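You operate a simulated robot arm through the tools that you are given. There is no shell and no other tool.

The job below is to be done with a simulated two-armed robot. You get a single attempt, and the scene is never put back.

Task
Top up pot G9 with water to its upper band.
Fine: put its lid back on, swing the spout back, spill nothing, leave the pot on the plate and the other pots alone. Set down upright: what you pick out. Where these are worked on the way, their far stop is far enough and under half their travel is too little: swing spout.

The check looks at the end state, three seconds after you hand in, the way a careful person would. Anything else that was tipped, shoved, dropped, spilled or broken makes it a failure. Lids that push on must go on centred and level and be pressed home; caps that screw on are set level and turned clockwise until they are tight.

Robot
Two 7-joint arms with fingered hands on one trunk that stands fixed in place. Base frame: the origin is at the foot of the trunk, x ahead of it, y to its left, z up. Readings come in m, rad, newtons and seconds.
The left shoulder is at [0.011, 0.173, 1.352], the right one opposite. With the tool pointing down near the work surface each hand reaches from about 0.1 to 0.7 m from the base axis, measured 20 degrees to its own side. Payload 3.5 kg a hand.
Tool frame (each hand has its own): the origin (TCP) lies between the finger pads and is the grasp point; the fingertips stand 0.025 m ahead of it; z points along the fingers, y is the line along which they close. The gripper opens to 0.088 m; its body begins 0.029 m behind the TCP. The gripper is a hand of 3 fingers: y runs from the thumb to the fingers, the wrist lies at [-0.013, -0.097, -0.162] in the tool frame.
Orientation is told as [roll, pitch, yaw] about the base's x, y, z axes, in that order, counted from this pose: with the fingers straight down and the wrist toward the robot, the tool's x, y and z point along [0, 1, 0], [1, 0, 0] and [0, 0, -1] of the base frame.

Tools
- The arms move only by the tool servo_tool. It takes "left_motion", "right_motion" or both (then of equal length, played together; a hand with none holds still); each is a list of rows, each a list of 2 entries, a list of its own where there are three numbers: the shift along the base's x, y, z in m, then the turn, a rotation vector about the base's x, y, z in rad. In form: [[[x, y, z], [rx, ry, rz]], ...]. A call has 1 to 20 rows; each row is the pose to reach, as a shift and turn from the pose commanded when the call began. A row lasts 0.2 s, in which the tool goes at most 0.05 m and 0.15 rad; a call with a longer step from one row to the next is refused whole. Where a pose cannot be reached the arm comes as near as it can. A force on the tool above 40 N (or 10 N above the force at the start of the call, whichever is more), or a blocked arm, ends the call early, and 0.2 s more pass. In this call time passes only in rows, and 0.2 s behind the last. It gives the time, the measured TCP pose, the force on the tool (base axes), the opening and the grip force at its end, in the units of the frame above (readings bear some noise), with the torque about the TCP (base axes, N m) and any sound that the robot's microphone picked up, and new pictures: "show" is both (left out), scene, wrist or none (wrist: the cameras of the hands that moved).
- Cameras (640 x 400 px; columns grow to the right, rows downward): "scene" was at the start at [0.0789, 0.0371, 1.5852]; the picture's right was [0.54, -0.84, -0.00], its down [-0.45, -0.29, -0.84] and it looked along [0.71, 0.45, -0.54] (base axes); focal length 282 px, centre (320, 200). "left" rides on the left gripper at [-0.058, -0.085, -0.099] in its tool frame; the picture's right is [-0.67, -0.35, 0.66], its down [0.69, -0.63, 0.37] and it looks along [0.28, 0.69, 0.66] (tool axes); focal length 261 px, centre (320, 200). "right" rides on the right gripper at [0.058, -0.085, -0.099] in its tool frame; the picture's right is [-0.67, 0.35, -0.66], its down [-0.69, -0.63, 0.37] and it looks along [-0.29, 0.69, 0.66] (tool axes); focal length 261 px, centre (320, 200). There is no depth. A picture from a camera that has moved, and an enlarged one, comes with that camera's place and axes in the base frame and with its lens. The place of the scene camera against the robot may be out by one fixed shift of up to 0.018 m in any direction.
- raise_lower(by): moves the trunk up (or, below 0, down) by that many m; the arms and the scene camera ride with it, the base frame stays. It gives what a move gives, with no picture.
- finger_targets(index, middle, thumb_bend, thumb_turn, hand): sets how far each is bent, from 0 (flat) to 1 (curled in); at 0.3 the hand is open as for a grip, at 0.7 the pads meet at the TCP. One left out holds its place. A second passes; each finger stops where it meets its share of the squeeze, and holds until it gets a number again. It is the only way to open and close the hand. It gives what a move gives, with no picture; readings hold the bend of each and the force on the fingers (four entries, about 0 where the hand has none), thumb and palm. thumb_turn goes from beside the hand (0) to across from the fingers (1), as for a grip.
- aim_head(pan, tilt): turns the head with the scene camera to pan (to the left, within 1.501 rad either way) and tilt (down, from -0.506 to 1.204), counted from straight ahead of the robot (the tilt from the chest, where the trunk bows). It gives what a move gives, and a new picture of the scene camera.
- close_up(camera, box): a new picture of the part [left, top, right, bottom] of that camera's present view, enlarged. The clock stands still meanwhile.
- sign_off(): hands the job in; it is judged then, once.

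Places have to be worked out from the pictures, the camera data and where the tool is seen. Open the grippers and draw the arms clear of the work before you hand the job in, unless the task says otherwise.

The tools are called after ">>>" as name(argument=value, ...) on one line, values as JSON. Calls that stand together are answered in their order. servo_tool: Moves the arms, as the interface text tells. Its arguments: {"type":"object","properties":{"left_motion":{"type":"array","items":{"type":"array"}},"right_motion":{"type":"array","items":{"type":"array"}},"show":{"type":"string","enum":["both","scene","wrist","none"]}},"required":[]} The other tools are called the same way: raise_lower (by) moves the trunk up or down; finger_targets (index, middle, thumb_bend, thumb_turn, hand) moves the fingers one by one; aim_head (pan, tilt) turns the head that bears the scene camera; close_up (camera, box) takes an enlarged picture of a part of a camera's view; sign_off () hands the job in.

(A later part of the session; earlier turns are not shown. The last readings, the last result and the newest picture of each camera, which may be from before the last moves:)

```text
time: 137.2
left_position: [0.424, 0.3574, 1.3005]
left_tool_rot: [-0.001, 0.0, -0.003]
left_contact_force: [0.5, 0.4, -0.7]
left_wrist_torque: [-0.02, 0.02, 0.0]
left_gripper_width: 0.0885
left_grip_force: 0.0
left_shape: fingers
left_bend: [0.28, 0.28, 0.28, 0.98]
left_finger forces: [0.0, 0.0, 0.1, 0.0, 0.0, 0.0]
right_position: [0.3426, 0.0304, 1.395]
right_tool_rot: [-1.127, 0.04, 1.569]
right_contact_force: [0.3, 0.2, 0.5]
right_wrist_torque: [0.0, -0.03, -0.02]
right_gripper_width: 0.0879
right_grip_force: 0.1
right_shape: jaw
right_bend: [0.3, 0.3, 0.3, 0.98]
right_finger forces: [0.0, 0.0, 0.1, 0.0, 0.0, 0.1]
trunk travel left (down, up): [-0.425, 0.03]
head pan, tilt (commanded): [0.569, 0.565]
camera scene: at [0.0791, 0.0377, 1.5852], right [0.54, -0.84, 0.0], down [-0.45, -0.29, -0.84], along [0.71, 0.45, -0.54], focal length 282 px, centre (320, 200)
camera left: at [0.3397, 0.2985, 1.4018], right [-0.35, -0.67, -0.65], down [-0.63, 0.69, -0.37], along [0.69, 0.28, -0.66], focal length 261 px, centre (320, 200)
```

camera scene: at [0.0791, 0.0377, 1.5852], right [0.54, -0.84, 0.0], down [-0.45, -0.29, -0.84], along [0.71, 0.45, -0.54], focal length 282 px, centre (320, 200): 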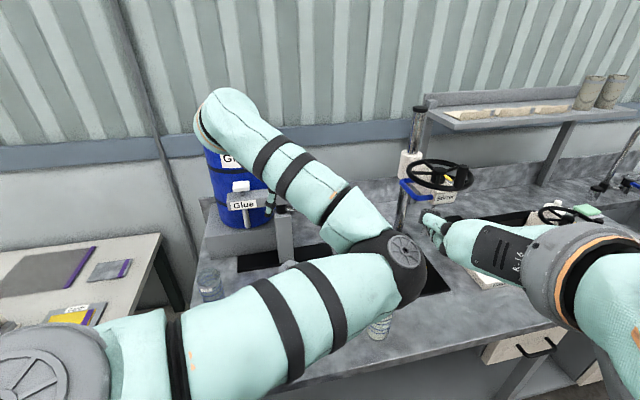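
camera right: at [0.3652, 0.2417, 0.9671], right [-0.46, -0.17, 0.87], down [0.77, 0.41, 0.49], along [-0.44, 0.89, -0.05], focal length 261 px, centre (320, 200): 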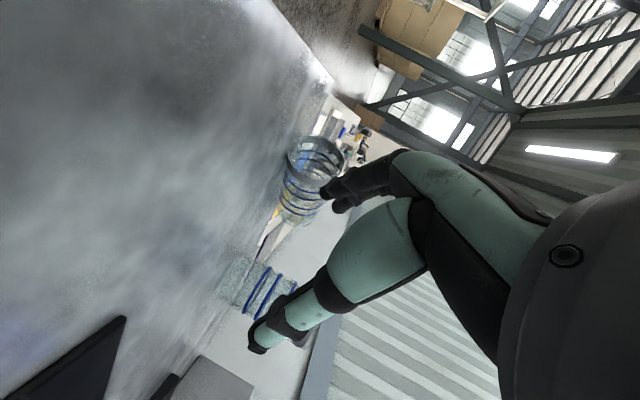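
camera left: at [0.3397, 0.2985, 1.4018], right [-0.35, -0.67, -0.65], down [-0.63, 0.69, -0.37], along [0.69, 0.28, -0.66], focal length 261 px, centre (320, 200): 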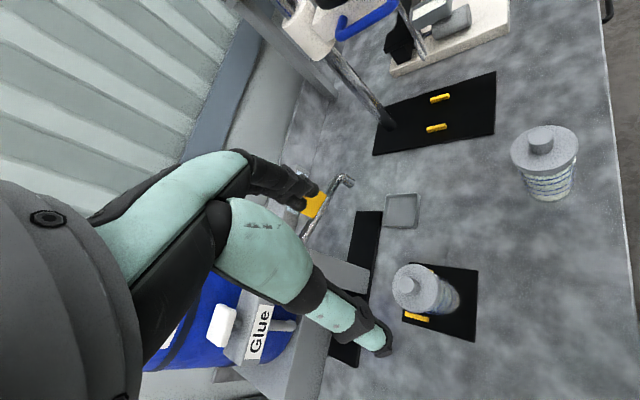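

The left elbow has swung to the right side, close to the parked right hand. I first move the right hand away to the right.

>>> servo_tool(right_motion=[[[0, -0.03, 0], [0, 0, 0]], [[0, -0.065, 0], [0, 0, 0]], [[0, -0.1, 0], [0, 0, 0]], [[0, -0.14, 0], [0, 0, 0]], [[0, -0.18, 0], [0, 0, 0]]], show="scene")

>>> close_up(camera="left", box=[360, 230, 500, 350])

```text
time: 138.4
left_position: [0.4261, 0.3545, 1.3013]
left_tool_rot: [0.002, -0.001, 0.0]
left_contact_force: [-0.5, -1.3, -0.2]
left_wrist_torque: [-0.02, 0.01, 0.03]
left_gripper_width: 0.0886
left_grip_force: 0.1
left_shape: fingers
left_bend: [0.28, 0.28, 0.28, 0.98]
left_finger forces: [0.1, 0.0, 0.0, 0.0, 0.1, 0.0]
right_position: [0.3665, -0.1099, 1.4112]
right_tool_rot: [-1.124, 0.041, 1.572]
right_contact_force: [0.2, -0.7, -0.1]
right_wrist_torque: [-0.01, -0.01, -0.05]
right_gripper_width: 0.0881
right_grip_force: 0.1
right_shape: jaw
right_bend: [0.3, 0.3, 0.3, 0.98]
right_finger forces: [0.0, 0.1, 0.0, 0.1, 0.0, 0.0]
right hand out of reach, approached as far as the arm can: row 2, 3, 4, 5
trunk travel left (down, up): [-0.425, 0.03]
head pan, tilt (commanded): [0.569, 0.565]
camera scene: at [0.0801, 0.0348, 1.5852], right [0.54, -0.84, 0.0], down [-0.45, -0.29, -0.84], along [0.71, 0.46, -0.54], focal length 282 px, centre (320, 200)
```

scene: 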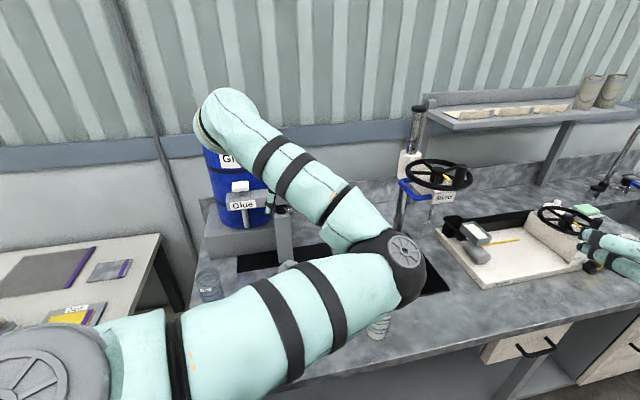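

```text
3.33 times, centred on (430, 290) of left
camera zoom: at [0.3404, 0.2961, 1.4019], right [-0.35, -0.67, -0.66], down [-0.63, 0.69, -0.36], along [0.69, 0.29, -0.66], focal length 869 px, centre (-47, -100)
```

zoom: 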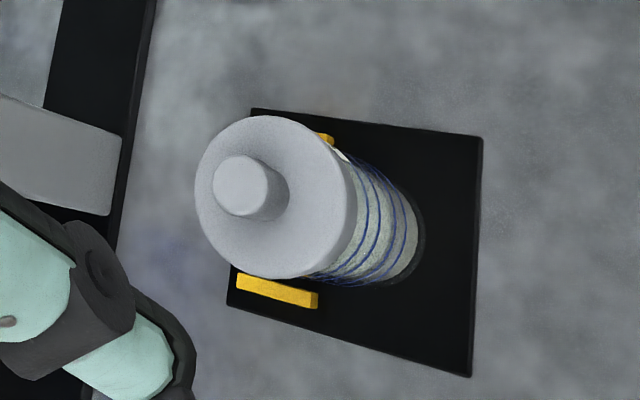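

G9 sits centred on the plate at about (0.473, 0.402), knob top z≈1.051. I move the left hand above the knob and pre-close the fingers a bit.

>>> finger_targets(hand="left", index=0.42, middle=0.42, thumb_bend=0.42)

>>> servo_tool(left_motion=[[[0.01, 0.01, -0.03], [0, 0, 0]], [[0.02, 0.02, -0.065], [0, 0, 0]], [[0.03, 0.03, -0.1], [0, 0, 0]], [[0.04, 0.04, -0.135], [0, 0, 0]], [[0.047, 0.0465, -0.165], [0, 0, 0]]], show="both")

```text
time: 139.4
left_position: [0.4243, 0.3579, 1.3016]
left_tool_rot: [0.0, -0.002, 0.001]
left_contact_force: [0.4, 0.2, 0.3]
left_wrist_torque: [0.03, -0.03, 0.01]
left_gripper_width: 0.0598
left_grip_force: 0.1
left_shape: fingers
left_bend: [0.42, 0.42, 0.42, 0.98]
left_finger forces: [0.0, 0.1, 0.1, 0.1, 0.1, 0.1]
right_position: [0.3662, -0.1078, 1.4119]
right_tool_rot: [-1.125, 0.043, 1.571]
right_contact_force: [0.2, 0.0, 0.6]
right_wrist_torque: [0.02, 0.0, -0.04]
right_gripper_width: 0.0879
right_grip_force: 0.0
right_shape: jaw
right_bend: [0.3, 0.3, 0.3, 0.98]
right_finger forces: [0.0, 0.0, 0.0, 0.1, 0.1, 0.1]
trunk travel left (down, up): [-0.425, 0.03]
head pan, tilt (commanded): [0.569, 0.565]
```

```text
time: 140.6
left_position: [0.4699, 0.4064, 1.134]
left_tool_rot: [0.0, 0.0, 0.0]
left_contact_force: [0.0, -0.8, -0.1]
left_wrist_torque: [-0.03, 0.03, 0.01]
left_gripper_width: 0.0596
left_grip_force: 0.0
left_shape: fingers
left_bend: [0.42, 0.42, 0.42, 0.98]
left_finger forces: [0.0, 0.1, 0.0, 0.0, 0.0, 0.1]
right_position: [0.367, -0.107, 1.412]
right_tool_rot: [-1.122, 0.042, 1.573]
right_contact_force: [-0.3, -0.2, -0.3]
right_wrist_torque: [0.01, -0.01, 0.02]
right_gripper_width: 0.0879
right_grip_force: 0.2
right_shape: jaw
right_bend: [0.3, 0.3, 0.3, 0.98]
right_finger forces: [0.1, 0.0, 0.1, 0.0, 0.0, 0.1]
trunk travel left (down, up): [-0.425, 0.03]
head pan, tilt (commanded): [0.569, 0.565]
camera scene: at [0.0794, 0.038, 1.5851], right [0.54, -0.84, 0.0], down [-0.45, -0.29, -0.84], along [0.71, 0.45, -0.54], focal length 282 px, centre (320, 200)
camera left: at [0.3846, 0.3466, 1.2351], right [-0.35, -0.67, -0.66], down [-0.63, 0.69, -0.37], along [0.69, 0.29, -0.66], focal length 261 px, centre (320, 200)
```

scene: 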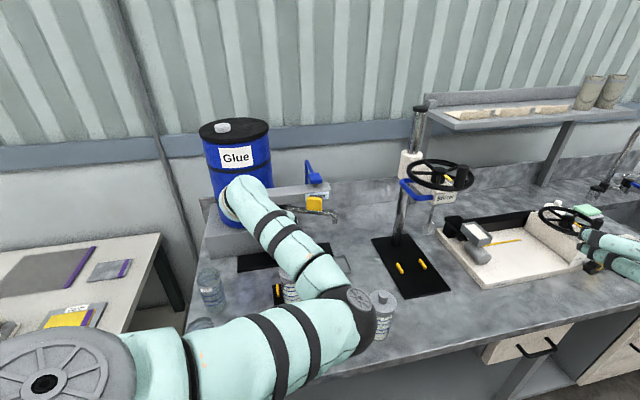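
left: 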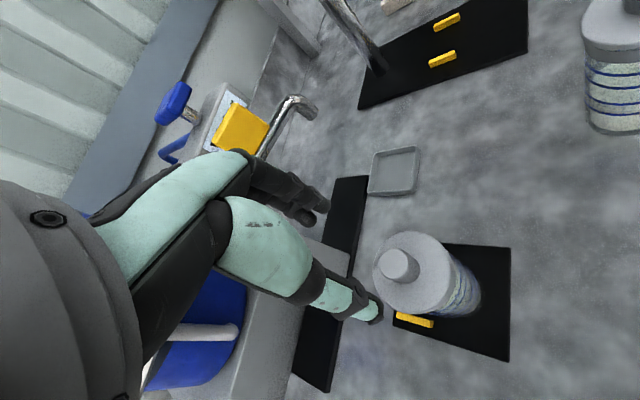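

The hand is above the knob with elbow to the right, clear of everything. I zoom to centre on the knob.

>>> close_up(camera="left", box=[340, 210, 500, 350])

```text
2.86 times, centred on (420, 280) of left
camera zoom: at [0.3846, 0.3466, 1.2351], right [-0.35, -0.67, -0.66], down [-0.63, 0.69, -0.37], along [0.69, 0.29, -0.66], focal length 745 px, centre (34, -29)
```

zoom: 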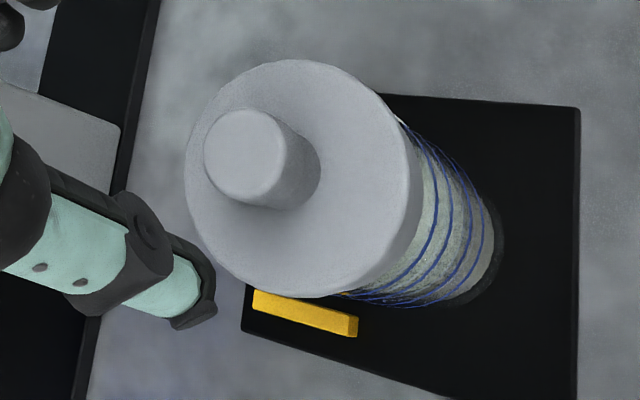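

Knob centre is (0.471, 0.399), diameter ~22 mm. I align and descend to grip height.

>>> servo_tool(left_motion=[[[0.001, -0.007, -0.02], [0, 0, 0]], [[0.001, -0.007, -0.04], [0, 0, 0]], [[0.001, -0.007, -0.06], [0, 0, 0]], [[0.001, -0.007, -0.072], [0, 0, 0]]], show="wrist")

>>> close_up(camera="left", box=[240, 160, 500, 380])

>>> close_up(camera="scene", box=[200, 160, 400, 340])

```text
time: 141.6
left_position: [0.4731, 0.3971, 1.0643]
left_tool_rot: [0.003, -0.001, 0.001]
left_contact_force: [0.6, -0.7, 0.1]
left_wrist_torque: [-0.01, 0.01, -0.01]
left_gripper_width: 0.0595
left_grip_force: 0.1
left_shape: fingers
left_bend: [0.42, 0.42, 0.42, 0.98]
left_finger forces: [0.1, 0.0, 0.0, 0.0, 0.0, 0.1]
right_position: [0.3653, -0.1081, 1.4113]
right_tool_rot: [-1.125, 0.041, 1.57]
right_contact_force: [0.5, -0.6, -0.1]
right_wrist_torque: [0.02, -0.03, 0.02]
right_gripper_width: 0.0877
right_grip_force: 0.1
right_shape: jaw
right_bend: [0.3, 0.3, 0.3, 0.98]
right_finger forces: [0.0, 0.1, 0.1, 0.1, 0.0, 0.0]
trunk travel left (down, up): [-0.425, 0.03]
head pan, tilt (commanded): [0.569, 0.565]
camera left: at [0.3873, 0.3375, 1.1637], right [-0.35, -0.67, -0.66], down [-0.63, 0.69, -0.37], along [0.7, 0.29, -0.66], focal length 261 px, centre (320, 200)
```

left: 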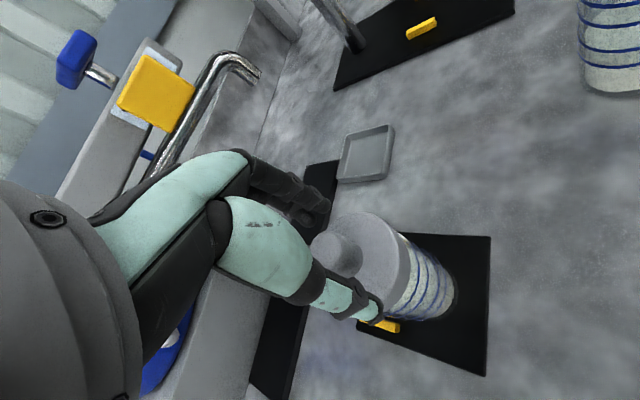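

```text
1.82 times, centred on (370, 270) of left
camera zoom: at [0.3873, 0.3375, 1.1637], right [-0.35, -0.67, -0.66], down [-0.63, 0.69, -0.37], along [0.7, 0.29, -0.66], focal length 474 px, centre (229, 73)
```

zoom: 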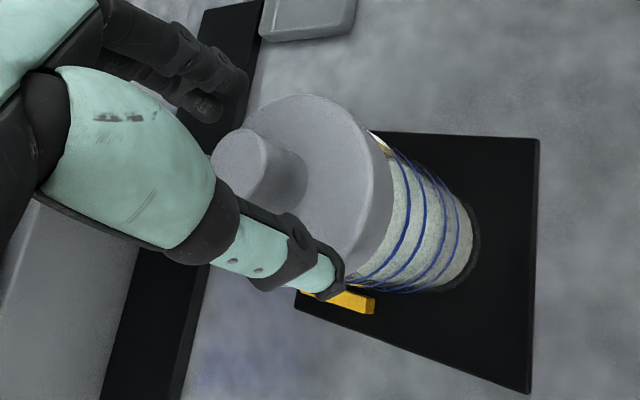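

```text
2.22 times, centred on (300, 250) of scene
camera zoom: at [0.0789, 0.0367, 1.5852], right [0.54, -0.84, 0.0], down [-0.45, -0.29, -0.84], along [0.71, 0.46, -0.54], focal length 627 px, centre (364, 89)
```

zoom: 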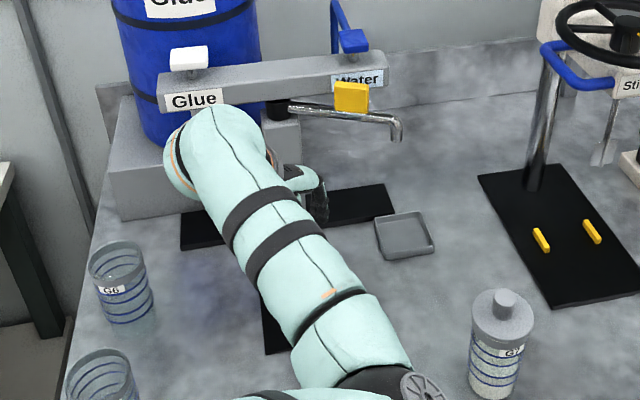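

The knob sits centred between thumb and fingers. I close on it.

>>> finger_targets(hand="left", index=0.68, middle=0.68, thumb_bend=0.68)

>>> close_up(camera="left", box=[240, 160, 500, 380])

```text
time: 142.6
left_position: [0.4714, 0.3968, 1.0631]
left_tool_rot: [0.002, -0.001, 0.0]
left_contact_force: [0.2, 0.0, 0.0]
left_wrist_torque: [0.0, -0.02, 0.05]
left_gripper_width: 0.0138
left_grip_force: 4.8
left_shape: fingers
left_bend: [0.64, 0.65, 0.62, 0.97]
left_finger forces: [2.1, 2.6, 0.0, 0.0, 4.8, 0.0]
right_position: [0.3664, -0.108, 1.411]
right_tool_rot: [-1.123, 0.044, 1.569]
right_contact_force: [0.7, -0.7, -0.2]
right_wrist_torque: [0.02, -0.02, 0.0]
right_gripper_width: 0.0877
right_grip_force: 0.0
right_shape: jaw
right_bend: [0.3, 0.3, 0.3, 0.98]
right_finger forces: [0.0, 0.0, 0.0, 0.0, 0.0, 0.0]
trunk travel left (down, up): [-0.425, 0.03]
head pan, tilt (commanded): [0.569, 0.565]
heard: snap
```

```text
1.82 times, centred on (370, 270) of left
camera zoom: at [0.3873, 0.3379, 1.1637], right [-0.35, -0.67, -0.66], down [-0.63, 0.69, -0.37], along [0.7, 0.29, -0.66], focal length 474 px, centre (229, 73)
```

zoom: 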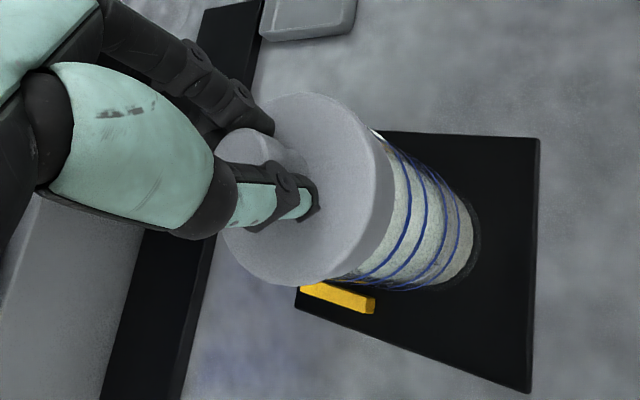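

I heard a snap while closing: the lid's snap fit may already have let go. I lift slowly and watch.

>>> servo_tool(left_motion=[[[0, 0, 0.003], [0, 0, 0]], [[0, 0, 0.006], [0, 0, 0]], [[0, 0, 0.009], [0, 0, 0]], [[0, 0, 0.012], [0, 0, 0]]], show="wrist")

>>> close_up(camera="left", box=[240, 160, 500, 380])

```text
time: 143.6
left_position: [0.4716, 0.3966, 1.0756]
left_tool_rot: [-0.001, 0.0, 0.0]
left_contact_force: [0.0, -0.6, 0.1]
left_wrist_torque: [0.02, -0.01, 0.01]
left_gripper_width: 0.014
left_grip_force: 4.9
left_shape: fingers
left_bend: [0.64, 0.65, 0.62, 0.97]
left_finger forces: [2.1, 2.6, 0.0, 0.1, 4.9, 0.1]
right_position: [0.3657, -0.107, 1.4107]
right_tool_rot: [-1.124, 0.042, 1.572]
right_contact_force: [-0.4, 0.1, 0.5]
right_wrist_torque: [-0.01, 0.01, 0.02]
right_gripper_width: 0.0878
right_grip_force: 0.1
right_shape: jaw
right_bend: [0.3, 0.3, 0.3, 0.98]
right_finger forces: [0.0, 0.1, 0.1, 0.0, 0.1, 0.0]
trunk travel left (down, up): [-0.425, 0.03]
head pan, tilt (commanded): [0.569, 0.565]
camera left: at [0.387, 0.3374, 1.1762], right [-0.35, -0.67, -0.66], down [-0.63, 0.69, -0.37], along [0.69, 0.29, -0.66], focal length 261 px, centre (320, 200)
```

left: 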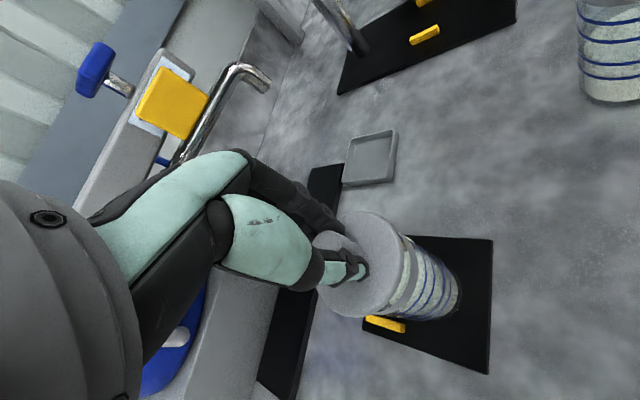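

```text
1.82 times, centred on (370, 270) of left
camera zoom: at [0.387, 0.3374, 1.1762], right [-0.35, -0.67, -0.66], down [-0.63, 0.69, -0.37], along [0.69, 0.29, -0.66], focal length 474 px, centre (229, 73)
```

zoom: 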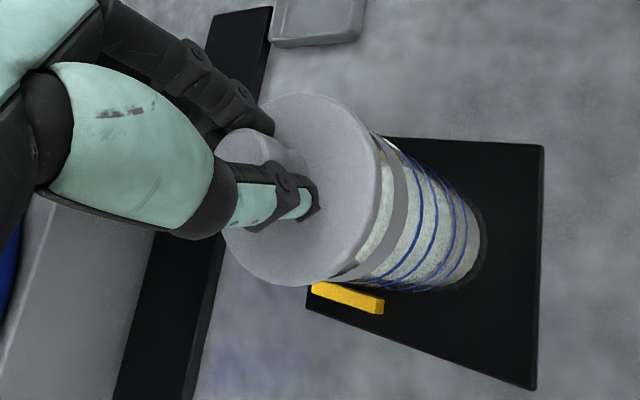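

The lid is off and the pot stayed on the plate. I lift the lid clear and carry it over the free table spot in front of the plate.

>>> servo_tool(left_motion=[[[0, 0, 0.02], [0, 0, 0]], [[0, 0, 0.045], [0, 0, 0]], [[0, -0.005, 0.07], [0, 0, 0]], [[-0.015, -0.03, 0.08], [0, 0, 0]], [[-0.035, -0.06, 0.08], [0, 0, 0]], [[-0.055, -0.09, 0.07], [0, 0, 0]], [[-0.072, -0.115, 0.05], [0, 0, 0]]], show="both")

```text
time: 145.3
left_position: [0.4022, 0.3375, 1.1525]
left_tool_rot: [0.125, -0.045, 0.07]
left_contact_force: [0.4, -0.2, -0.5]
left_wrist_torque: [0.0, -0.02, 0.03]
left_gripper_width: 0.0136
left_grip_force: 4.2
left_shape: fingers
left_bend: [0.64, 0.65, 0.62, 0.96]
left_finger forces: [2.2, 2.4, 0.1, 0.1, 4.5, 0.0]
right_position: [0.3658, -0.1082, 1.4102]
right_tool_rot: [-1.128, 0.04, 1.569]
right_contact_force: [0.1, 0.6, 0.1]
right_wrist_torque: [-0.02, 0.01, 0.01]
right_gripper_width: 0.0878
right_grip_force: 0.0
right_shape: jaw
right_bend: [0.3, 0.3, 0.3, 0.98]
right_finger forces: [0.0, 0.0, 0.1, 0.0, 0.0, 0.0]
trunk travel left (down, up): [-0.425, 0.03]
head pan, tilt (commanded): [0.569, 0.565]
stopped in row 7 (left hand): the arm was blocked; the commanded pose is now the measured one
camera scene: at [0.0779, 0.036, 1.5853], right [0.54, -0.84, 0.0], down [-0.45, -0.29, -0.84], along [0.71, 0.46, -0.54], focal length 282 px, centre (320, 200)
camera left: at [0.3182, 0.2598, 1.2409], right [-0.27, -0.6, -0.75], down [-0.67, 0.68, -0.31], along [0.69, 0.42, -0.59], focal length 261 px, centre (320, 200)
```

scene: 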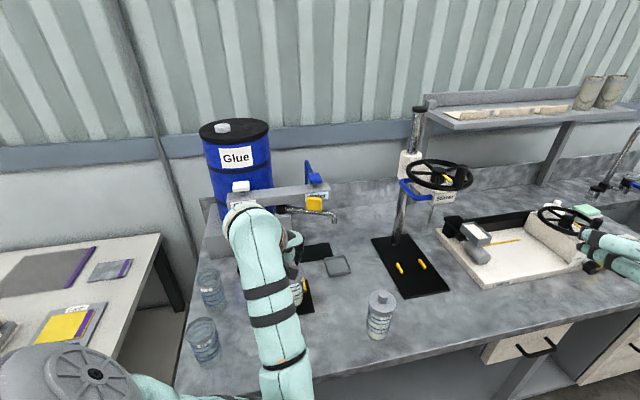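
left: 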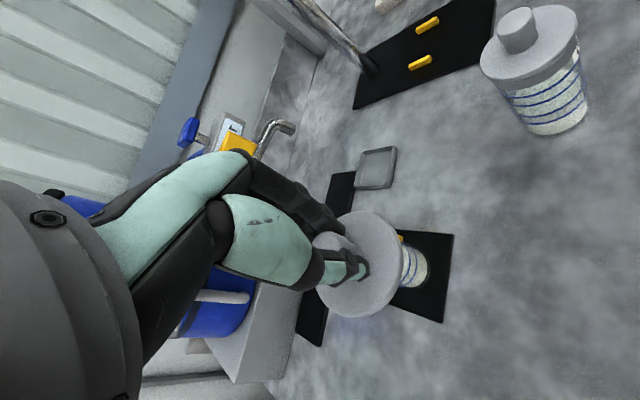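

The arm was blocked by its own folding there (nothing in the scene touched). I straighten the hand and move slightly forward again.

>>> servo_tool(left_motion=[[[0.005, 0.008, 0], [-0.06, 0.02, -0.035]], [[0.01, 0.015, 0], [-0.122, 0.049, -0.068]], [[0.015, 0.02, 0], [-0.122, 0.049, -0.068]]], show="both")

```text
time: 146.1
left_position: [0.4192, 0.3572, 1.152]
left_tool_rot: [0.001, 0.009, 0.003]
left_contact_force: [0.7, 0.8, 0.0]
left_wrist_torque: [-0.01, -0.01, 0.01]
left_gripper_width: 0.0134
left_grip_force: 4.6
left_shape: fingers
left_bend: [0.64, 0.65, 0.62, 0.96]
left_finger forces: [2.1, 2.3, 0.0, 0.0, 4.7, 0.0]
right_position: [0.3671, -0.1076, 1.4113]
right_tool_rot: [-1.124, 0.041, 1.572]
right_contact_force: [0.2, 0.0, 0.0]
right_wrist_torque: [-0.01, -0.03, -0.01]
right_gripper_width: 0.088
right_grip_force: 0.1
right_shape: jaw
right_bend: [0.3, 0.3, 0.3, 0.98]
right_finger forces: [0.0, 0.0, 0.0, 0.0, 0.1, 0.0]
trunk travel left (down, up): [-0.425, 0.03]
head pan, tilt (commanded): [0.569, 0.565]
camera scene: at [0.079, 0.0369, 1.5852], right [0.54, -0.84, 0.0], down [-0.45, -0.29, -0.84], along [0.71, 0.45, -0.54], focal length 282 px, centre (320, 200)
camera left: at [0.3347, 0.2971, 1.253], right [-0.35, -0.67, -0.65], down [-0.63, 0.68, -0.36], along [0.69, 0.29, -0.67], focal length 261 px, centre (320, 200)
```

scene: 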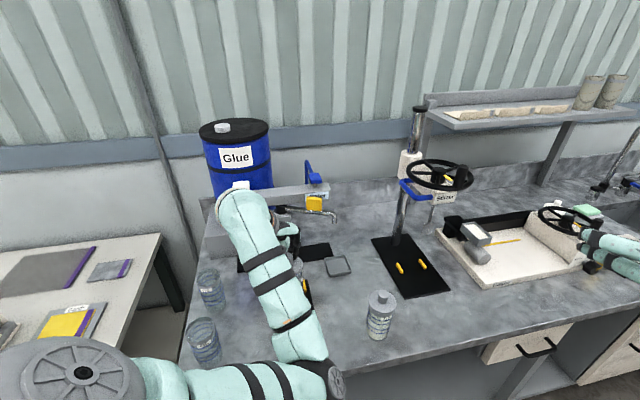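
left: 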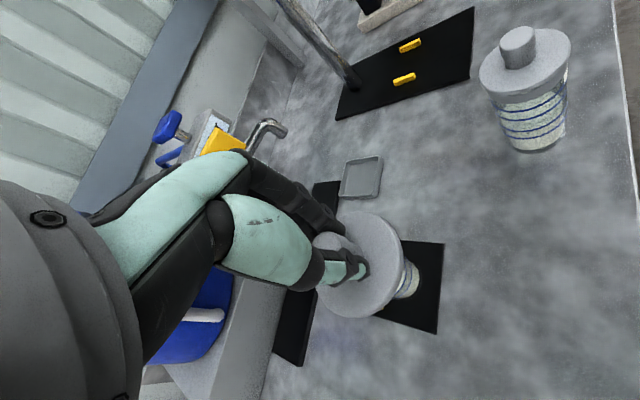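

I choose the free spot to the right of the plate, around (0.55, 0.30), for the lid and move over it.

>>> servo_tool(left_motion=[[[0.026, -0.011, 0], [0, 0, 0]], [[0.052, -0.023, 0], [0, 0, 0]], [[0.078, -0.034, 0], [0, 0, 0]], [[0.104, -0.046, 0], [0, 0, 0]], [[0.13, -0.057, 0], [0, 0, 0]]], show="both")

```text
time: 147.3
left_position: [0.5495, 0.2992, 1.1502]
left_tool_rot: [0.001, 0.01, 0.004]
left_contact_force: [0.0, -0.9, -0.8]
left_wrist_torque: [-0.02, -0.03, -0.01]
left_gripper_width: 0.0134
left_grip_force: 4.0
left_shape: fingers
left_bend: [0.64, 0.65, 0.62, 0.96]
left_finger forces: [2.1, 2.4, 0.1, 0.1, 4.5, 0.1]
right_position: [0.367, -0.1076, 1.4118]
right_tool_rot: [-1.123, 0.042, 1.571]
right_contact_force: [0.3, 0.2, -0.8]
right_wrist_torque: [-0.01, -0.02, -0.01]
right_gripper_width: 0.0879
right_grip_force: 0.1
right_shape: jaw
right_bend: [0.3, 0.3, 0.3, 0.98]
right_finger forces: [0.0, 0.0, 0.0, 0.1, 0.1, 0.1]
trunk travel left (down, up): [-0.425, 0.03]
head pan, tilt (commanded): [0.569, 0.565]
camera scene: at [0.0799, 0.0366, 1.5852], right [0.54, -0.84, 0.0], down [-0.45, -0.29, -0.84], along [0.71, 0.46, -0.54], focal length 282 px, centre (320, 200)
camera left: at [0.4654, 0.2389, 1.2512], right [-0.35, -0.67, -0.65], down [-0.63, 0.68, -0.36], along [0.69, 0.29, -0.67], focal length 261 px, centre (320, 200)
```

scene: 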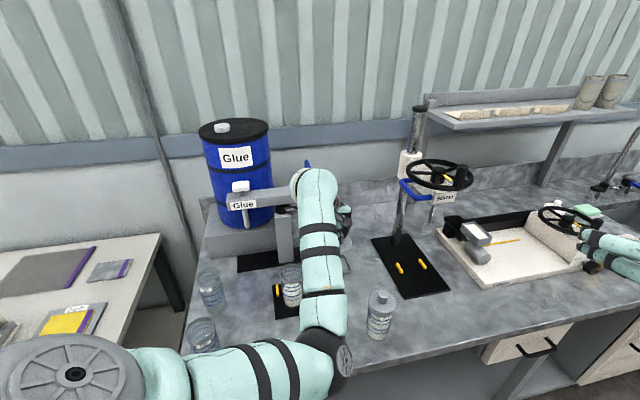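
left: 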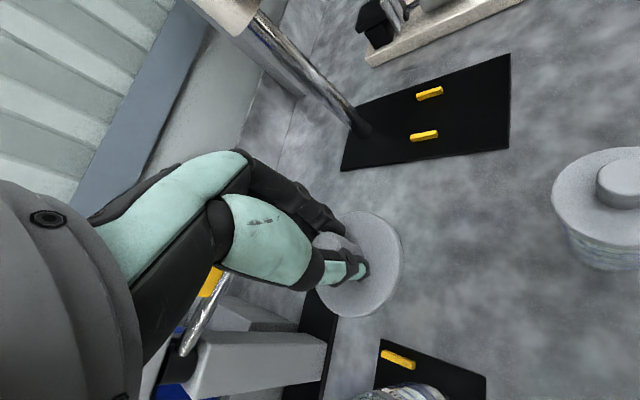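

G9 stands open on the plate, and this spot is easily reached. I lower the lid toward the table.

>>> servo_tool(left_motion=[[[0, 0, -0.04], [0, -0.005, 0]], [[0, 0, -0.08], [0, -0.01, 0]], [[0, 0, -0.12], [0, -0.01, 0]], [[0, 0, -0.15], [0, -0.01, 0]], [[0, 0, -0.175], [0, -0.01, 0]]], show="wrist")

>>> close_up(camera="scene", box=[250, 170, 430, 350])

```text
time: 148.5
left_position: [0.5467, 0.2984, 0.9738]
left_tool_rot: [0.002, 0.0, 0.003]
left_contact_force: [-0.4, 1.0, -0.1]
left_wrist_torque: [-0.02, 0.0, -0.03]
left_gripper_width: 0.0132
left_grip_force: 4.4
left_shape: fingers
left_bend: [0.65, 0.65, 0.63, 0.96]
left_finger forces: [1.9, 2.3, 0.1, 0.1, 4.3, 0.0]
right_position: [0.3654, -0.1081, 1.4096]
right_tool_rot: [-1.122, 0.043, 1.57]
right_contact_force: [-0.1, -0.4, -1.5]
right_wrist_torque: [0.01, -0.04, 0.0]
right_gripper_width: 0.0878
right_grip_force: 0.0
right_shape: jaw
right_bend: [0.3, 0.3, 0.3, 0.98]
right_finger forces: [0.1, 0.0, 0.0, 0.0, 0.1, 0.1]
trunk travel left (down, up): [-0.425, 0.03]
head pan, tilt (commanded): [0.569, 0.565]
camera left: at [0.4615, 0.2402, 1.075], right [-0.35, -0.67, -0.66], down [-0.63, 0.68, -0.37], along [0.69, 0.29, -0.66], focal length 261 px, centre (320, 200)
```

left: 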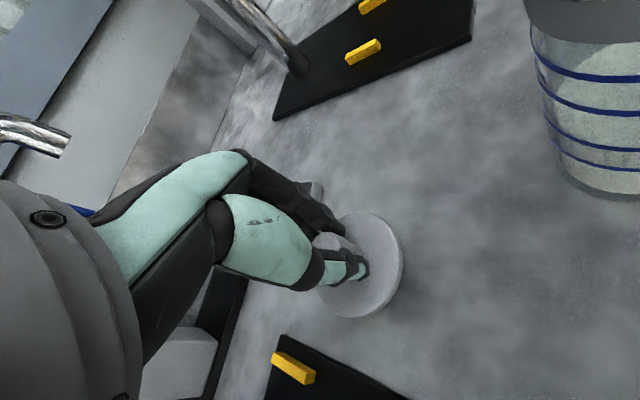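

```text
2.22 times, centred on (340, 260) of scene
camera zoom: at [0.079, 0.0374, 1.5852], right [0.54, -0.84, 0.0], down [-0.45, -0.29, -0.84], along [0.71, 0.45, -0.54], focal length 627 px, centre (276, 67)
```

zoom: 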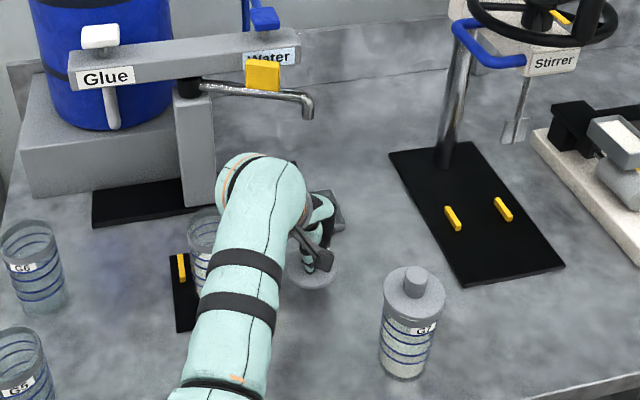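

I continue down in 3 mm steps until the lid touches the table.

>>> servo_tool(left_motion=[[[0, 0, -0.004], [0, 0, 0]], [[0, 0, -0.008], [0, 0, 0]], [[0, 0, -0.012], [0, 0, 0]], [[0, 0, -0.015], [0, 0, 0]], [[0, 0, -0.018], [0, 0, 0]]], show="none")

```text
time: 149.7
left_position: [0.5488, 0.2997, 0.9588]
left_tool_rot: [0.001, -0.002, 0.002]
left_contact_force: [0.3, -0.7, 0.2]
left_wrist_torque: [0.01, 0.0, 0.02]
left_gripper_width: 0.0131
left_grip_force: 4.5
left_shape: fingers
left_bend: [0.65, 0.65, 0.63, 0.96]
left_finger forces: [2.0, 2.4, 0.0, 0.0, 4.4, 0.1]
right_position: [0.3665, -0.107, 1.4111]
right_tool_rot: [-1.124, 0.041, 1.571]
right_contact_force: [-0.4, 0.2, 0.7]
right_wrist_torque: [0.01, -0.02, 0.01]
right_gripper_width: 0.0881
right_grip_force: 0.1
right_shape: jaw
right_bend: [0.3, 0.3, 0.3, 0.98]
right_finger forces: [0.0, 0.1, 0.0, 0.0, 0.0, 0.0]
trunk travel left (down, up): [-0.425, 0.03]
head pan, tilt (commanded): [0.569, 0.565]
```

Not touching yet; I go on in 2 mm steps.

>>> servo_tool(left_motion=[[[0, 0, -0.003], [0, 0, 0]], [[0, 0, -0.006], [0, 0, 0]], [[0, 0, -0.009], [0, 0, 0]], [[0, 0, -0.011], [0, 0, 0]], [[0, 0, -0.013], [0, 0, 0]]], show="none")

>>> close_up(camera="left", box=[240, 160, 500, 380])

```text
time: 150.9
left_position: [0.5477, 0.2993, 0.9451]
left_tool_rot: [0.001, -0.002, 0.003]
left_contact_force: [0.2, 0.3, -0.6]
left_wrist_torque: [-0.02, 0.02, 0.0]
left_gripper_width: 0.0132
left_grip_force: 4.8
left_shape: fingers
left_bend: [0.65, 0.65, 0.63, 0.96]
left_finger forces: [2.0, 2.3, 0.0, 0.1, 4.3, 0.1]
right_position: [0.3646, -0.108, 1.4116]
right_tool_rot: [-1.124, 0.043, 1.572]
right_contact_force: [-0.2, -0.2, 0.1]
right_wrist_torque: [0.04, -0.02, 0.03]
right_gripper_width: 0.0879
right_grip_force: 0.1
right_shape: jaw
right_bend: [0.3, 0.3, 0.3, 0.98]
right_finger forces: [0.1, 0.0, 0.1, 0.0, 0.0, 0.1]
trunk travel left (down, up): [-0.425, 0.03]
head pan, tilt (commanded): [0.569, 0.565]
```

```text
1.82 times, centred on (370, 270) of left
camera zoom: at [0.4625, 0.2394, 1.0457], right [-0.35, -0.67, -0.66], down [-0.63, 0.68, -0.37], along [0.69, 0.29, -0.66], focal length 474 px, centre (229, 73)
```

zoom: 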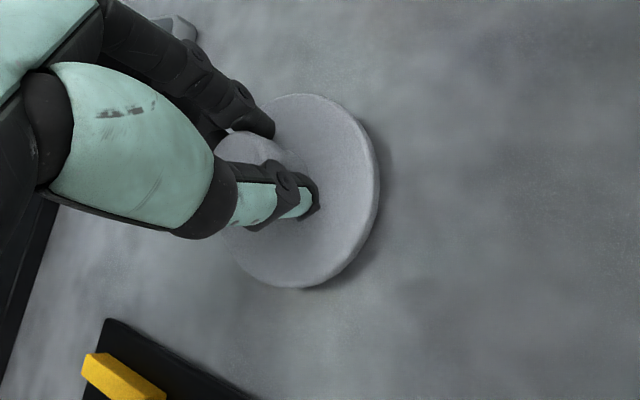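

The shadow shows only a small gap left. I continue down carefully.

>>> servo_tool(left_motion=[[[0, 0, -0.002], [0, 0, 0]], [[0, 0, -0.004], [0, 0, 0]], [[0, 0, -0.006], [0, 0, 0]], [[0, 0, -0.008], [0, 0, 0]]], show="none")

```text
time: 151.9
left_position: [0.5477, 0.2963, 0.9386]
left_tool_rot: [0.002, -0.004, 0.004]
left_contact_force: [1.1, 0.8, 4.9]
left_wrist_torque: [0.03, -0.01, -0.03]
left_gripper_width: 0.0127
left_grip_force: 5.2
left_shape: fingers
left_bend: [0.65, 0.65, 0.63, 0.96]
left_finger forces: [2.6, 3.5, 0.0, 0.0, 4.4, 0.0]
right_position: [0.365, -0.108, 1.4113]
right_tool_rot: [-1.127, 0.042, 1.57]
right_contact_force: [0.5, 0.2, 0.2]
right_wrist_torque: [0.04, 0.02, 0.02]
right_gripper_width: 0.088
right_grip_force: 0.0
right_shape: jaw
right_bend: [0.3, 0.3, 0.3, 0.98]
right_finger forces: [0.1, 0.1, 0.1, 0.0, 0.0, 0.1]
trunk travel left (down, up): [-0.425, 0.03]
head pan, tilt (commanded): [0.569, 0.565]
```

The lid rests on the table (5 N). I open the fingers and lift off.

>>> finger_targets(hand="left", index=0.55, middle=0.55, thumb_bend=0.55)

>>> finger_targets(hand="left", index=0.42, middle=0.42, thumb_bend=0.42)

>>> servo_tool(left_motion=[[[0, 0, 0.01], [0, 0, 0]], [[0, 0, 0.025], [0, 0, 0]], [[0, 0, 0.05], [0, 0, 0]], [[0, 0, 0.09], [0, 0, 0]], [[0, 0, 0.13], [0, 0, 0]], [[0, 0, 0.17], [0, 0, 0]], [[0, 0, 0.21], [0, 0, 0]], [[-0.01, 0, 0.25], [0, 0, 0]]], show="both")

```text
time: 152.9
left_position: [0.5477, 0.2993, 0.9374]
left_tool_rot: [0.002, -0.002, 0.004]
left_contact_force: [-0.5, -0.2, -0.4]
left_wrist_torque: [-0.04, 0.01, 0.0]
left_gripper_width: 0.0299
left_grip_force: 0.1
left_shape: fingers
left_bend: [0.55, 0.55, 0.55, 0.97]
left_finger forces: [0.1, 0.0, 0.0, 0.0, 0.1, 0.1]
right_position: [0.3664, -0.1071, 1.4111]
right_tool_rot: [-1.123, 0.041, 1.571]
right_contact_force: [-0.3, 0.7, -0.1]
right_wrist_torque: [0.0, 0.02, -0.01]
right_gripper_width: 0.0878
right_grip_force: 0.0
right_shape: jaw
right_bend: [0.3, 0.3, 0.3, 0.98]
right_finger forces: [0.1, 0.1, 0.0, 0.0, 0.1, 0.0]
trunk travel left (down, up): [-0.425, 0.03]
head pan, tilt (commanded): [0.569, 0.565]
```

```text
time: 153.9
left_position: [0.5474, 0.2979, 0.9363]
left_tool_rot: [0.0, -0.001, 0.003]
left_contact_force: [-0.5, -0.4, 0.4]
left_wrist_torque: [0.02, 0.01, -0.01]
left_gripper_width: 0.0587
left_grip_force: 0.1
left_shape: fingers
left_bend: [0.42, 0.42, 0.42, 0.97]
left_finger forces: [0.0, 0.0, 0.0, 0.0, 0.0, 0.0]
right_position: [0.3655, -0.1084, 1.4107]
right_tool_rot: [-1.124, 0.043, 1.572]
right_contact_force: [-0.2, 0.0, -0.2]
right_wrist_torque: [0.02, 0.01, -0.01]
right_gripper_width: 0.0878
right_grip_force: 0.1
right_shape: jaw
right_bend: [0.3, 0.3, 0.3, 0.98]
right_finger forces: [0.0, 0.0, 0.0, 0.1, 0.0, 0.0]
trunk travel left (down, up): [-0.425, 0.03]
head pan, tilt (commanded): [0.569, 0.565]
```

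```text
time: 155.7
left_position: [0.5384, 0.2971, 1.1858]
left_tool_rot: [0.003, 0.0, 0.001]
left_contact_force: [0.0, 0.0, 0.5]
left_wrist_torque: [0.01, 0.01, 0.02]
left_gripper_width: 0.0588
left_grip_force: 0.1
left_shape: fingers
left_bend: [0.42, 0.42, 0.42, 0.97]
left_finger forces: [0.0, 0.0, 0.0, 0.0, 0.0, 0.1]
right_position: [0.3649, -0.1087, 1.412]
right_tool_rot: [-1.126, 0.041, 1.571]
right_contact_force: [0.0, 0.9, -0.6]
right_wrist_torque: [-0.05, 0.01, 0.0]
right_gripper_width: 0.0879
right_grip_force: 0.1
right_shape: jaw
right_bend: [0.3, 0.3, 0.3, 0.98]
right_finger forces: [0.0, 0.0, 0.0, 0.0, 0.0, 0.1]
trunk travel left (down, up): [-0.425, 0.03]
head pan, tilt (commanded): [0.569, 0.565]
camera scene: at [0.0787, 0.0358, 1.5853], right [0.54, -0.84, 0.0], down [-0.45, -0.29, -0.84], along [0.71, 0.46, -0.54], focal length 282 px, centre (320, 200)
camera left: at [0.4526, 0.2378, 1.2853], right [-0.35, -0.67, -0.66], down [-0.63, 0.68, -0.37], along [0.69, 0.29, -0.66], focal length 261 px, centre (320, 200)
```

scene: 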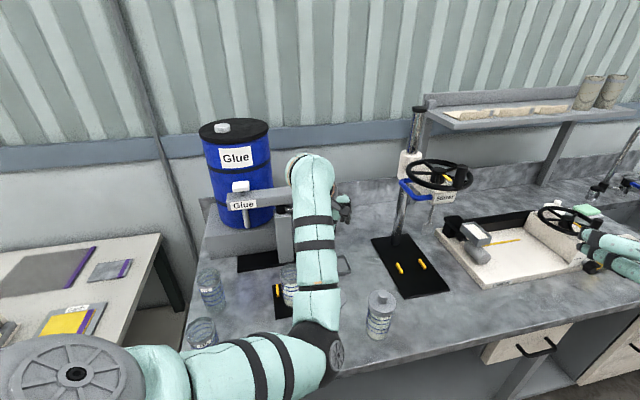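
left: 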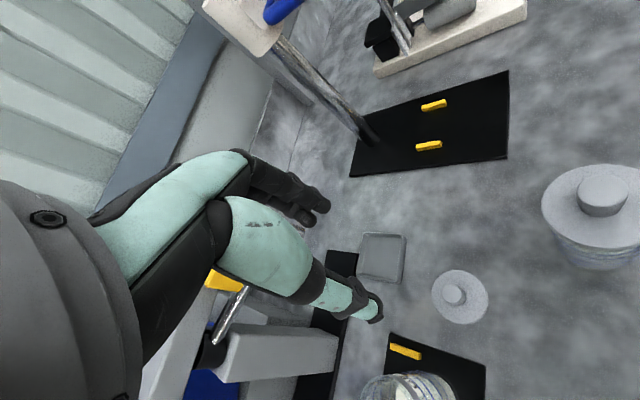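

The lid stands upright on the table. Next the spout: I back the hand off a little so that both cameras see the tap clearly.

>>> servo_tool(left_motion=[[[-0.03, 0.015, 0], [0, 0, 0]], [[-0.06, 0.03, 0], [0, 0, 0]], [[-0.08, 0.05, -0.01], [0, 0, 0]], [[-0.09, 0.07, -0.02], [0, 0, 0]]], show="both")

>>> close_up(camera="left", box=[60, 20, 380, 240])

>>> close_up(camera="scene", box=[250, 140, 360, 250])

```text
time: 156.7
left_position: [0.4476, 0.3703, 1.1651]
left_tool_rot: [0.003, -0.002, 0.005]
left_contact_force: [-0.5, -0.1, -0.5]
left_wrist_torque: [0.01, -0.01, 0.02]
left_gripper_width: 0.059
left_grip_force: 0.1
left_shape: fingers
left_bend: [0.42, 0.42, 0.42, 0.97]
left_finger forces: [0.0, 0.0, 0.0, 0.0, 0.0, 0.0]
right_position: [0.3661, -0.1064, 1.4116]
right_tool_rot: [-1.126, 0.04, 1.572]
right_contact_force: [0.2, -0.4, 0.6]
right_wrist_torque: [-0.04, -0.04, 0.05]
right_gripper_width: 0.088
right_grip_force: 0.1
right_shape: jaw
right_bend: [0.3, 0.3, 0.3, 0.98]
right_finger forces: [0.0, 0.1, 0.1, 0.0, 0.0, 0.0]
trunk travel left (down, up): [-0.425, 0.03]
head pan, tilt (commanded): [0.569, 0.565]
camera scene: at [0.0792, 0.0382, 1.5851], right [0.54, -0.84, 0.0], down [-0.45, -0.29, -0.84], along [0.71, 0.45, -0.54], focal length 282 px, centre (320, 200)
camera left: at [0.3626, 0.3109, 1.2654], right [-0.35, -0.67, -0.66], down [-0.63, 0.68, -0.37], along [0.69, 0.29, -0.66], focal length 261 px, centre (320, 200)
```

scene: 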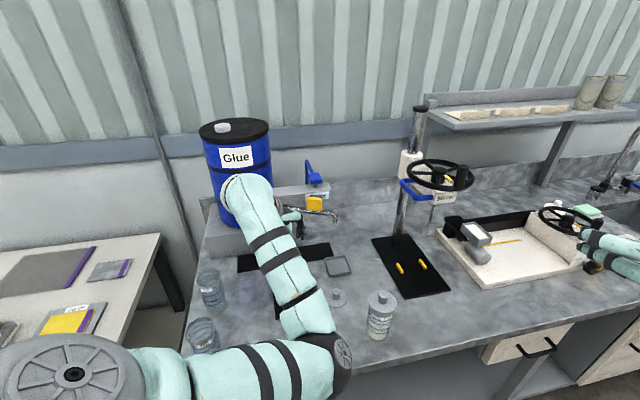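
left: 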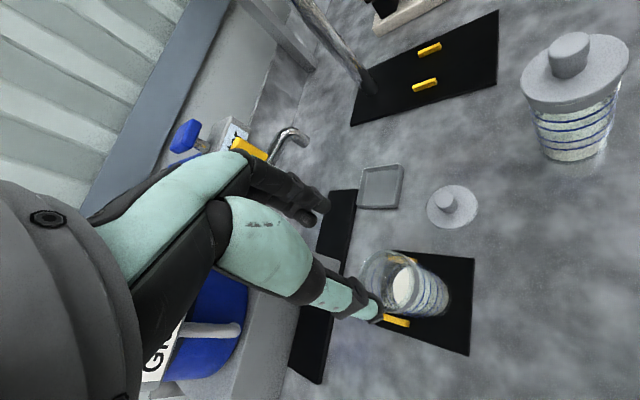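

```text
1.82 times, centred on (220, 130) of left
camera zoom: at [0.3626, 0.3109, 1.2654], right [-0.35, -0.67, -0.66], down [-0.63, 0.68, -0.37], along [0.69, 0.29, -0.66], focal length 474 px, centre (502, 327)
```

zoom: 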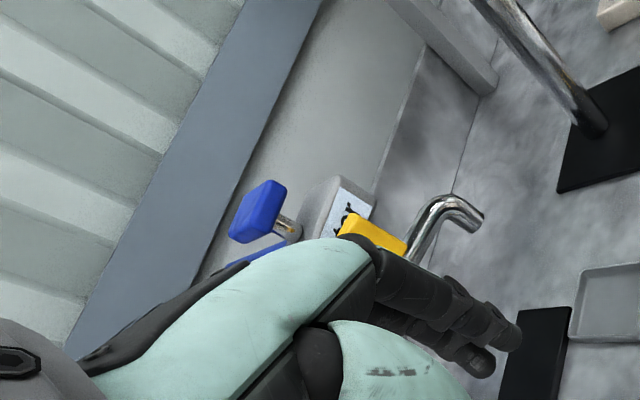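

```text
3.64 times, centred on (305, 195) of scene
camera zoom: at [0.0792, 0.0382, 1.5851], right [0.54, -0.84, 0.0], down [-0.45, -0.29, -0.84], along [0.71, 0.45, -0.54], focal length 1026 px, centre (374, 218)
```

zoom: 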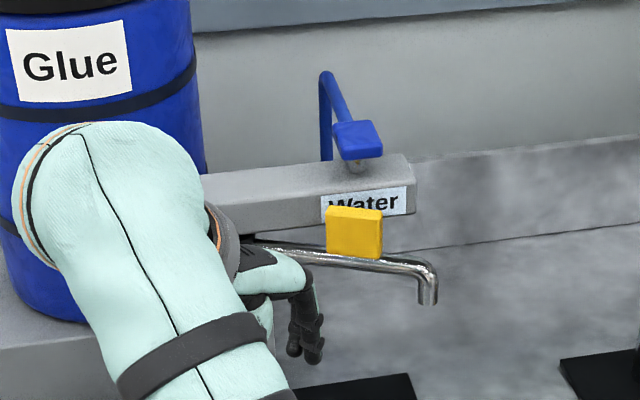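

The tap geometry: beam z≈1.13–1.165, tab near (0.63, 0.424, 1.144), spout end near (0.634, 0.369, 1.093), button right behind the tab. Pinching the tab would put my knuckles on the button, so I'll straddle the spout's free end instead. I move there at a safe height, yawed 20°.

>>> finger_targets(hand="left", index=0.34, middle=0.34, thumb_bend=0.34)

>>> servo_tool(left_motion=[[[0.015, -0.02, 0.02], [0, 0, 0.06]], [[0.035, -0.04, 0.04], [0, 0, 0.12]], [[0.06, -0.055, 0.05], [0, 0, 0.18]], [[0.085, -0.06, 0.05], [0, 0, 0.24]], [[0.115, -0.06, 0.05], [0, 0, 0.3]], [[0.145, -0.055, 0.05], [0, 0, 0.35]], [[0.17, -0.045, 0.05], [0, 0, 0.35]], [[0.19, -0.035, 0.05], [0, 0, 0.35]]], show="both")

>>> close_up(camera="scene", box=[250, 130, 390, 260])

```text
time: 157.7
left_position: [0.4475, 0.3682, 1.165]
left_tool_rot: [0.002, -0.001, 0.002]
left_contact_force: [-0.1, 0.5, 0.5]
left_wrist_torque: [0.02, 0.04, 0.0]
left_gripper_width: 0.0758
left_grip_force: 0.1
left_shape: fingers
left_bend: [0.34, 0.34, 0.34, 0.97]
left_finger forces: [0.0, 0.1, 0.1, 0.1, 0.1, 0.0]
right_position: [0.3673, -0.1077, 1.4119]
right_tool_rot: [-1.123, 0.043, 1.572]
right_contact_force: [0.1, -0.2, -0.9]
right_wrist_torque: [0.02, 0.02, 0.01]
right_gripper_width: 0.088
right_grip_force: 0.0
right_shape: jaw
right_bend: [0.3, 0.3, 0.3, 0.98]
right_finger forces: [0.1, 0.0, 0.0, 0.1, 0.1, 0.0]
trunk travel left (down, up): [-0.425, 0.03]
head pan, tilt (commanded): [0.569, 0.565]
```

```text
time: 159.5
left_position: [0.6404, 0.3355, 1.2162]
left_tool_rot: [0.002, -0.001, 0.355]
left_contact_force: [-0.2, 0.9, -0.1]
left_wrist_torque: [0.01, -0.01, 0.0]
left_gripper_width: 0.0761
left_grip_force: 0.1
left_shape: fingers
left_bend: [0.34, 0.34, 0.34, 0.97]
left_finger forces: [0.0, 0.0, 0.0, 0.0, 0.0, 0.1]
right_position: [0.3675, -0.1066, 1.4108]
right_tool_rot: [-1.124, 0.041, 1.571]
right_contact_force: [-0.5, 0.0, 0.1]
right_wrist_torque: [0.02, 0.01, 0.02]
right_gripper_width: 0.0878
right_grip_force: 0.1
right_shape: jaw
right_bend: [0.3, 0.3, 0.3, 0.98]
right_finger forces: [0.0, 0.0, 0.1, 0.0, 0.0, 0.1]
trunk travel left (down, up): [-0.425, 0.03]
head pan, tilt (commanded): [0.569, 0.565]
camera scene: at [0.0796, 0.0377, 1.5851], right [0.54, -0.84, 0.0], down [-0.45, -0.29, -0.84], along [0.71, 0.45, -0.54], focal length 282 px, centre (320, 200)
camera left: at [0.5793, 0.2504, 1.3184], right [-0.09, -0.75, -0.66], down [-0.83, 0.43, -0.37], along [0.55, 0.51, -0.66], focal length 261 px, centre (320, 200)
```

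scene: 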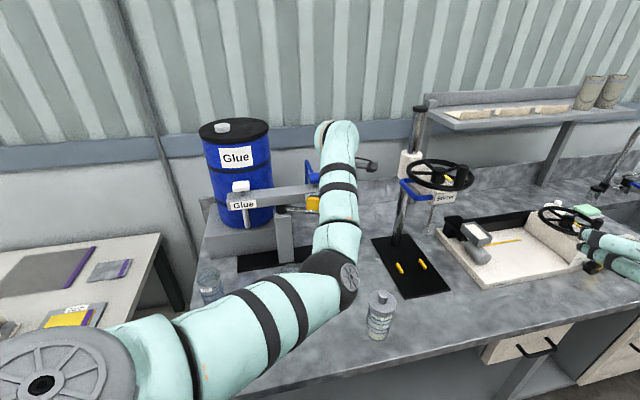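
left: 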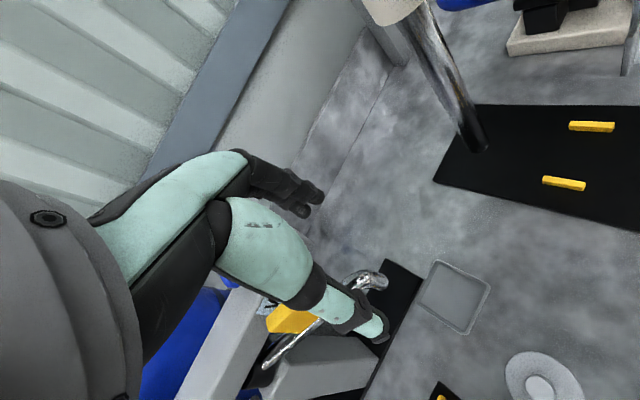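

```text
3.08 times, centred on (320, 195) of scene
camera zoom: at [0.0796, 0.0377, 1.5851], right [0.54, -0.84, 0.0], down [-0.45, -0.29, -0.84], along [0.71, 0.45, -0.54], focal length 868 px, centre (320, 215)
```

zoom: 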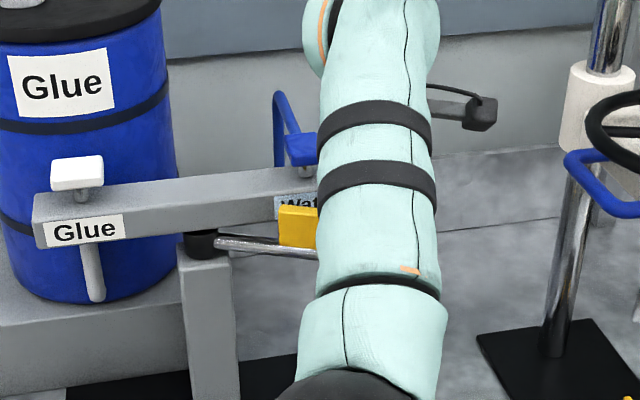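

The spout end is centred between fingers and thumb, about 3 cm to the hand's left. I lower beside it first, then slide in.

>>> servo_tool(left_motion=[[[0, 0, -0.03], [0, 0, 0]], [[0, 0, -0.06], [0, 0, 0]], [[0, 0, -0.09], [0, 0, 0]], [[0, 0, -0.11], [0, 0, 0]]], show="wrist")

>>> close_up(camera="left", box=[180, 120, 480, 360])

```text
time: 160.5
left_position: [0.6384, 0.3347, 1.1074]
left_tool_rot: [0.001, -0.003, 0.353]
left_contact_force: [0.3, -0.6, -0.3]
left_wrist_torque: [-0.01, -0.01, -0.01]
left_gripper_width: 0.076
left_grip_force: 0.1
left_shape: fingers
left_bend: [0.34, 0.34, 0.34, 0.97]
left_finger forces: [0.1, 0.0, 0.1, 0.0, 0.0, 0.0]
right_position: [0.3662, -0.1081, 1.4103]
right_tool_rot: [-1.126, 0.043, 1.571]
right_contact_force: [0.4, -0.6, 0.2]
right_wrist_torque: [-0.02, 0.0, 0.02]
right_gripper_width: 0.0876
right_grip_force: 0.1
right_shape: jaw
right_bend: [0.3, 0.3, 0.3, 0.98]
right_finger forces: [0.0, 0.0, 0.1, 0.0, 0.0, 0.0]
trunk travel left (down, up): [-0.425, 0.03]
head pan, tilt (commanded): [0.569, 0.565]
camera left: at [0.5783, 0.2494, 1.2077], right [-0.09, -0.75, -0.66], down [-0.83, 0.43, -0.37], along [0.55, 0.51, -0.66], focal length 261 px, centre (320, 200)
```

left: 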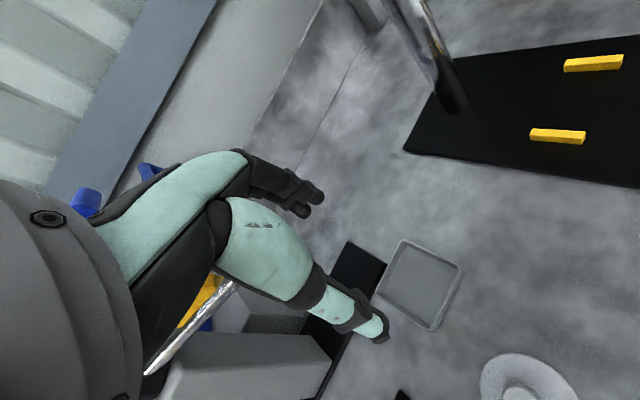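

```text
1.67 times, centred on (330, 240) of left
camera zoom: at [0.5783, 0.2494, 1.2077], right [-0.09, -0.75, -0.66], down [-0.83, 0.43, -0.37], along [0.55, 0.51, -0.66], focal length 434 px, centre (303, 133)
```

zoom: 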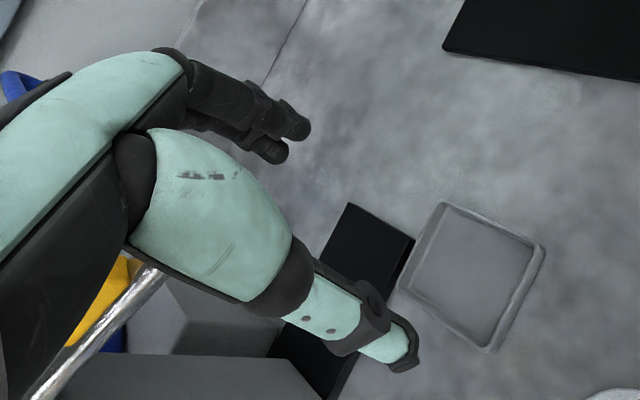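

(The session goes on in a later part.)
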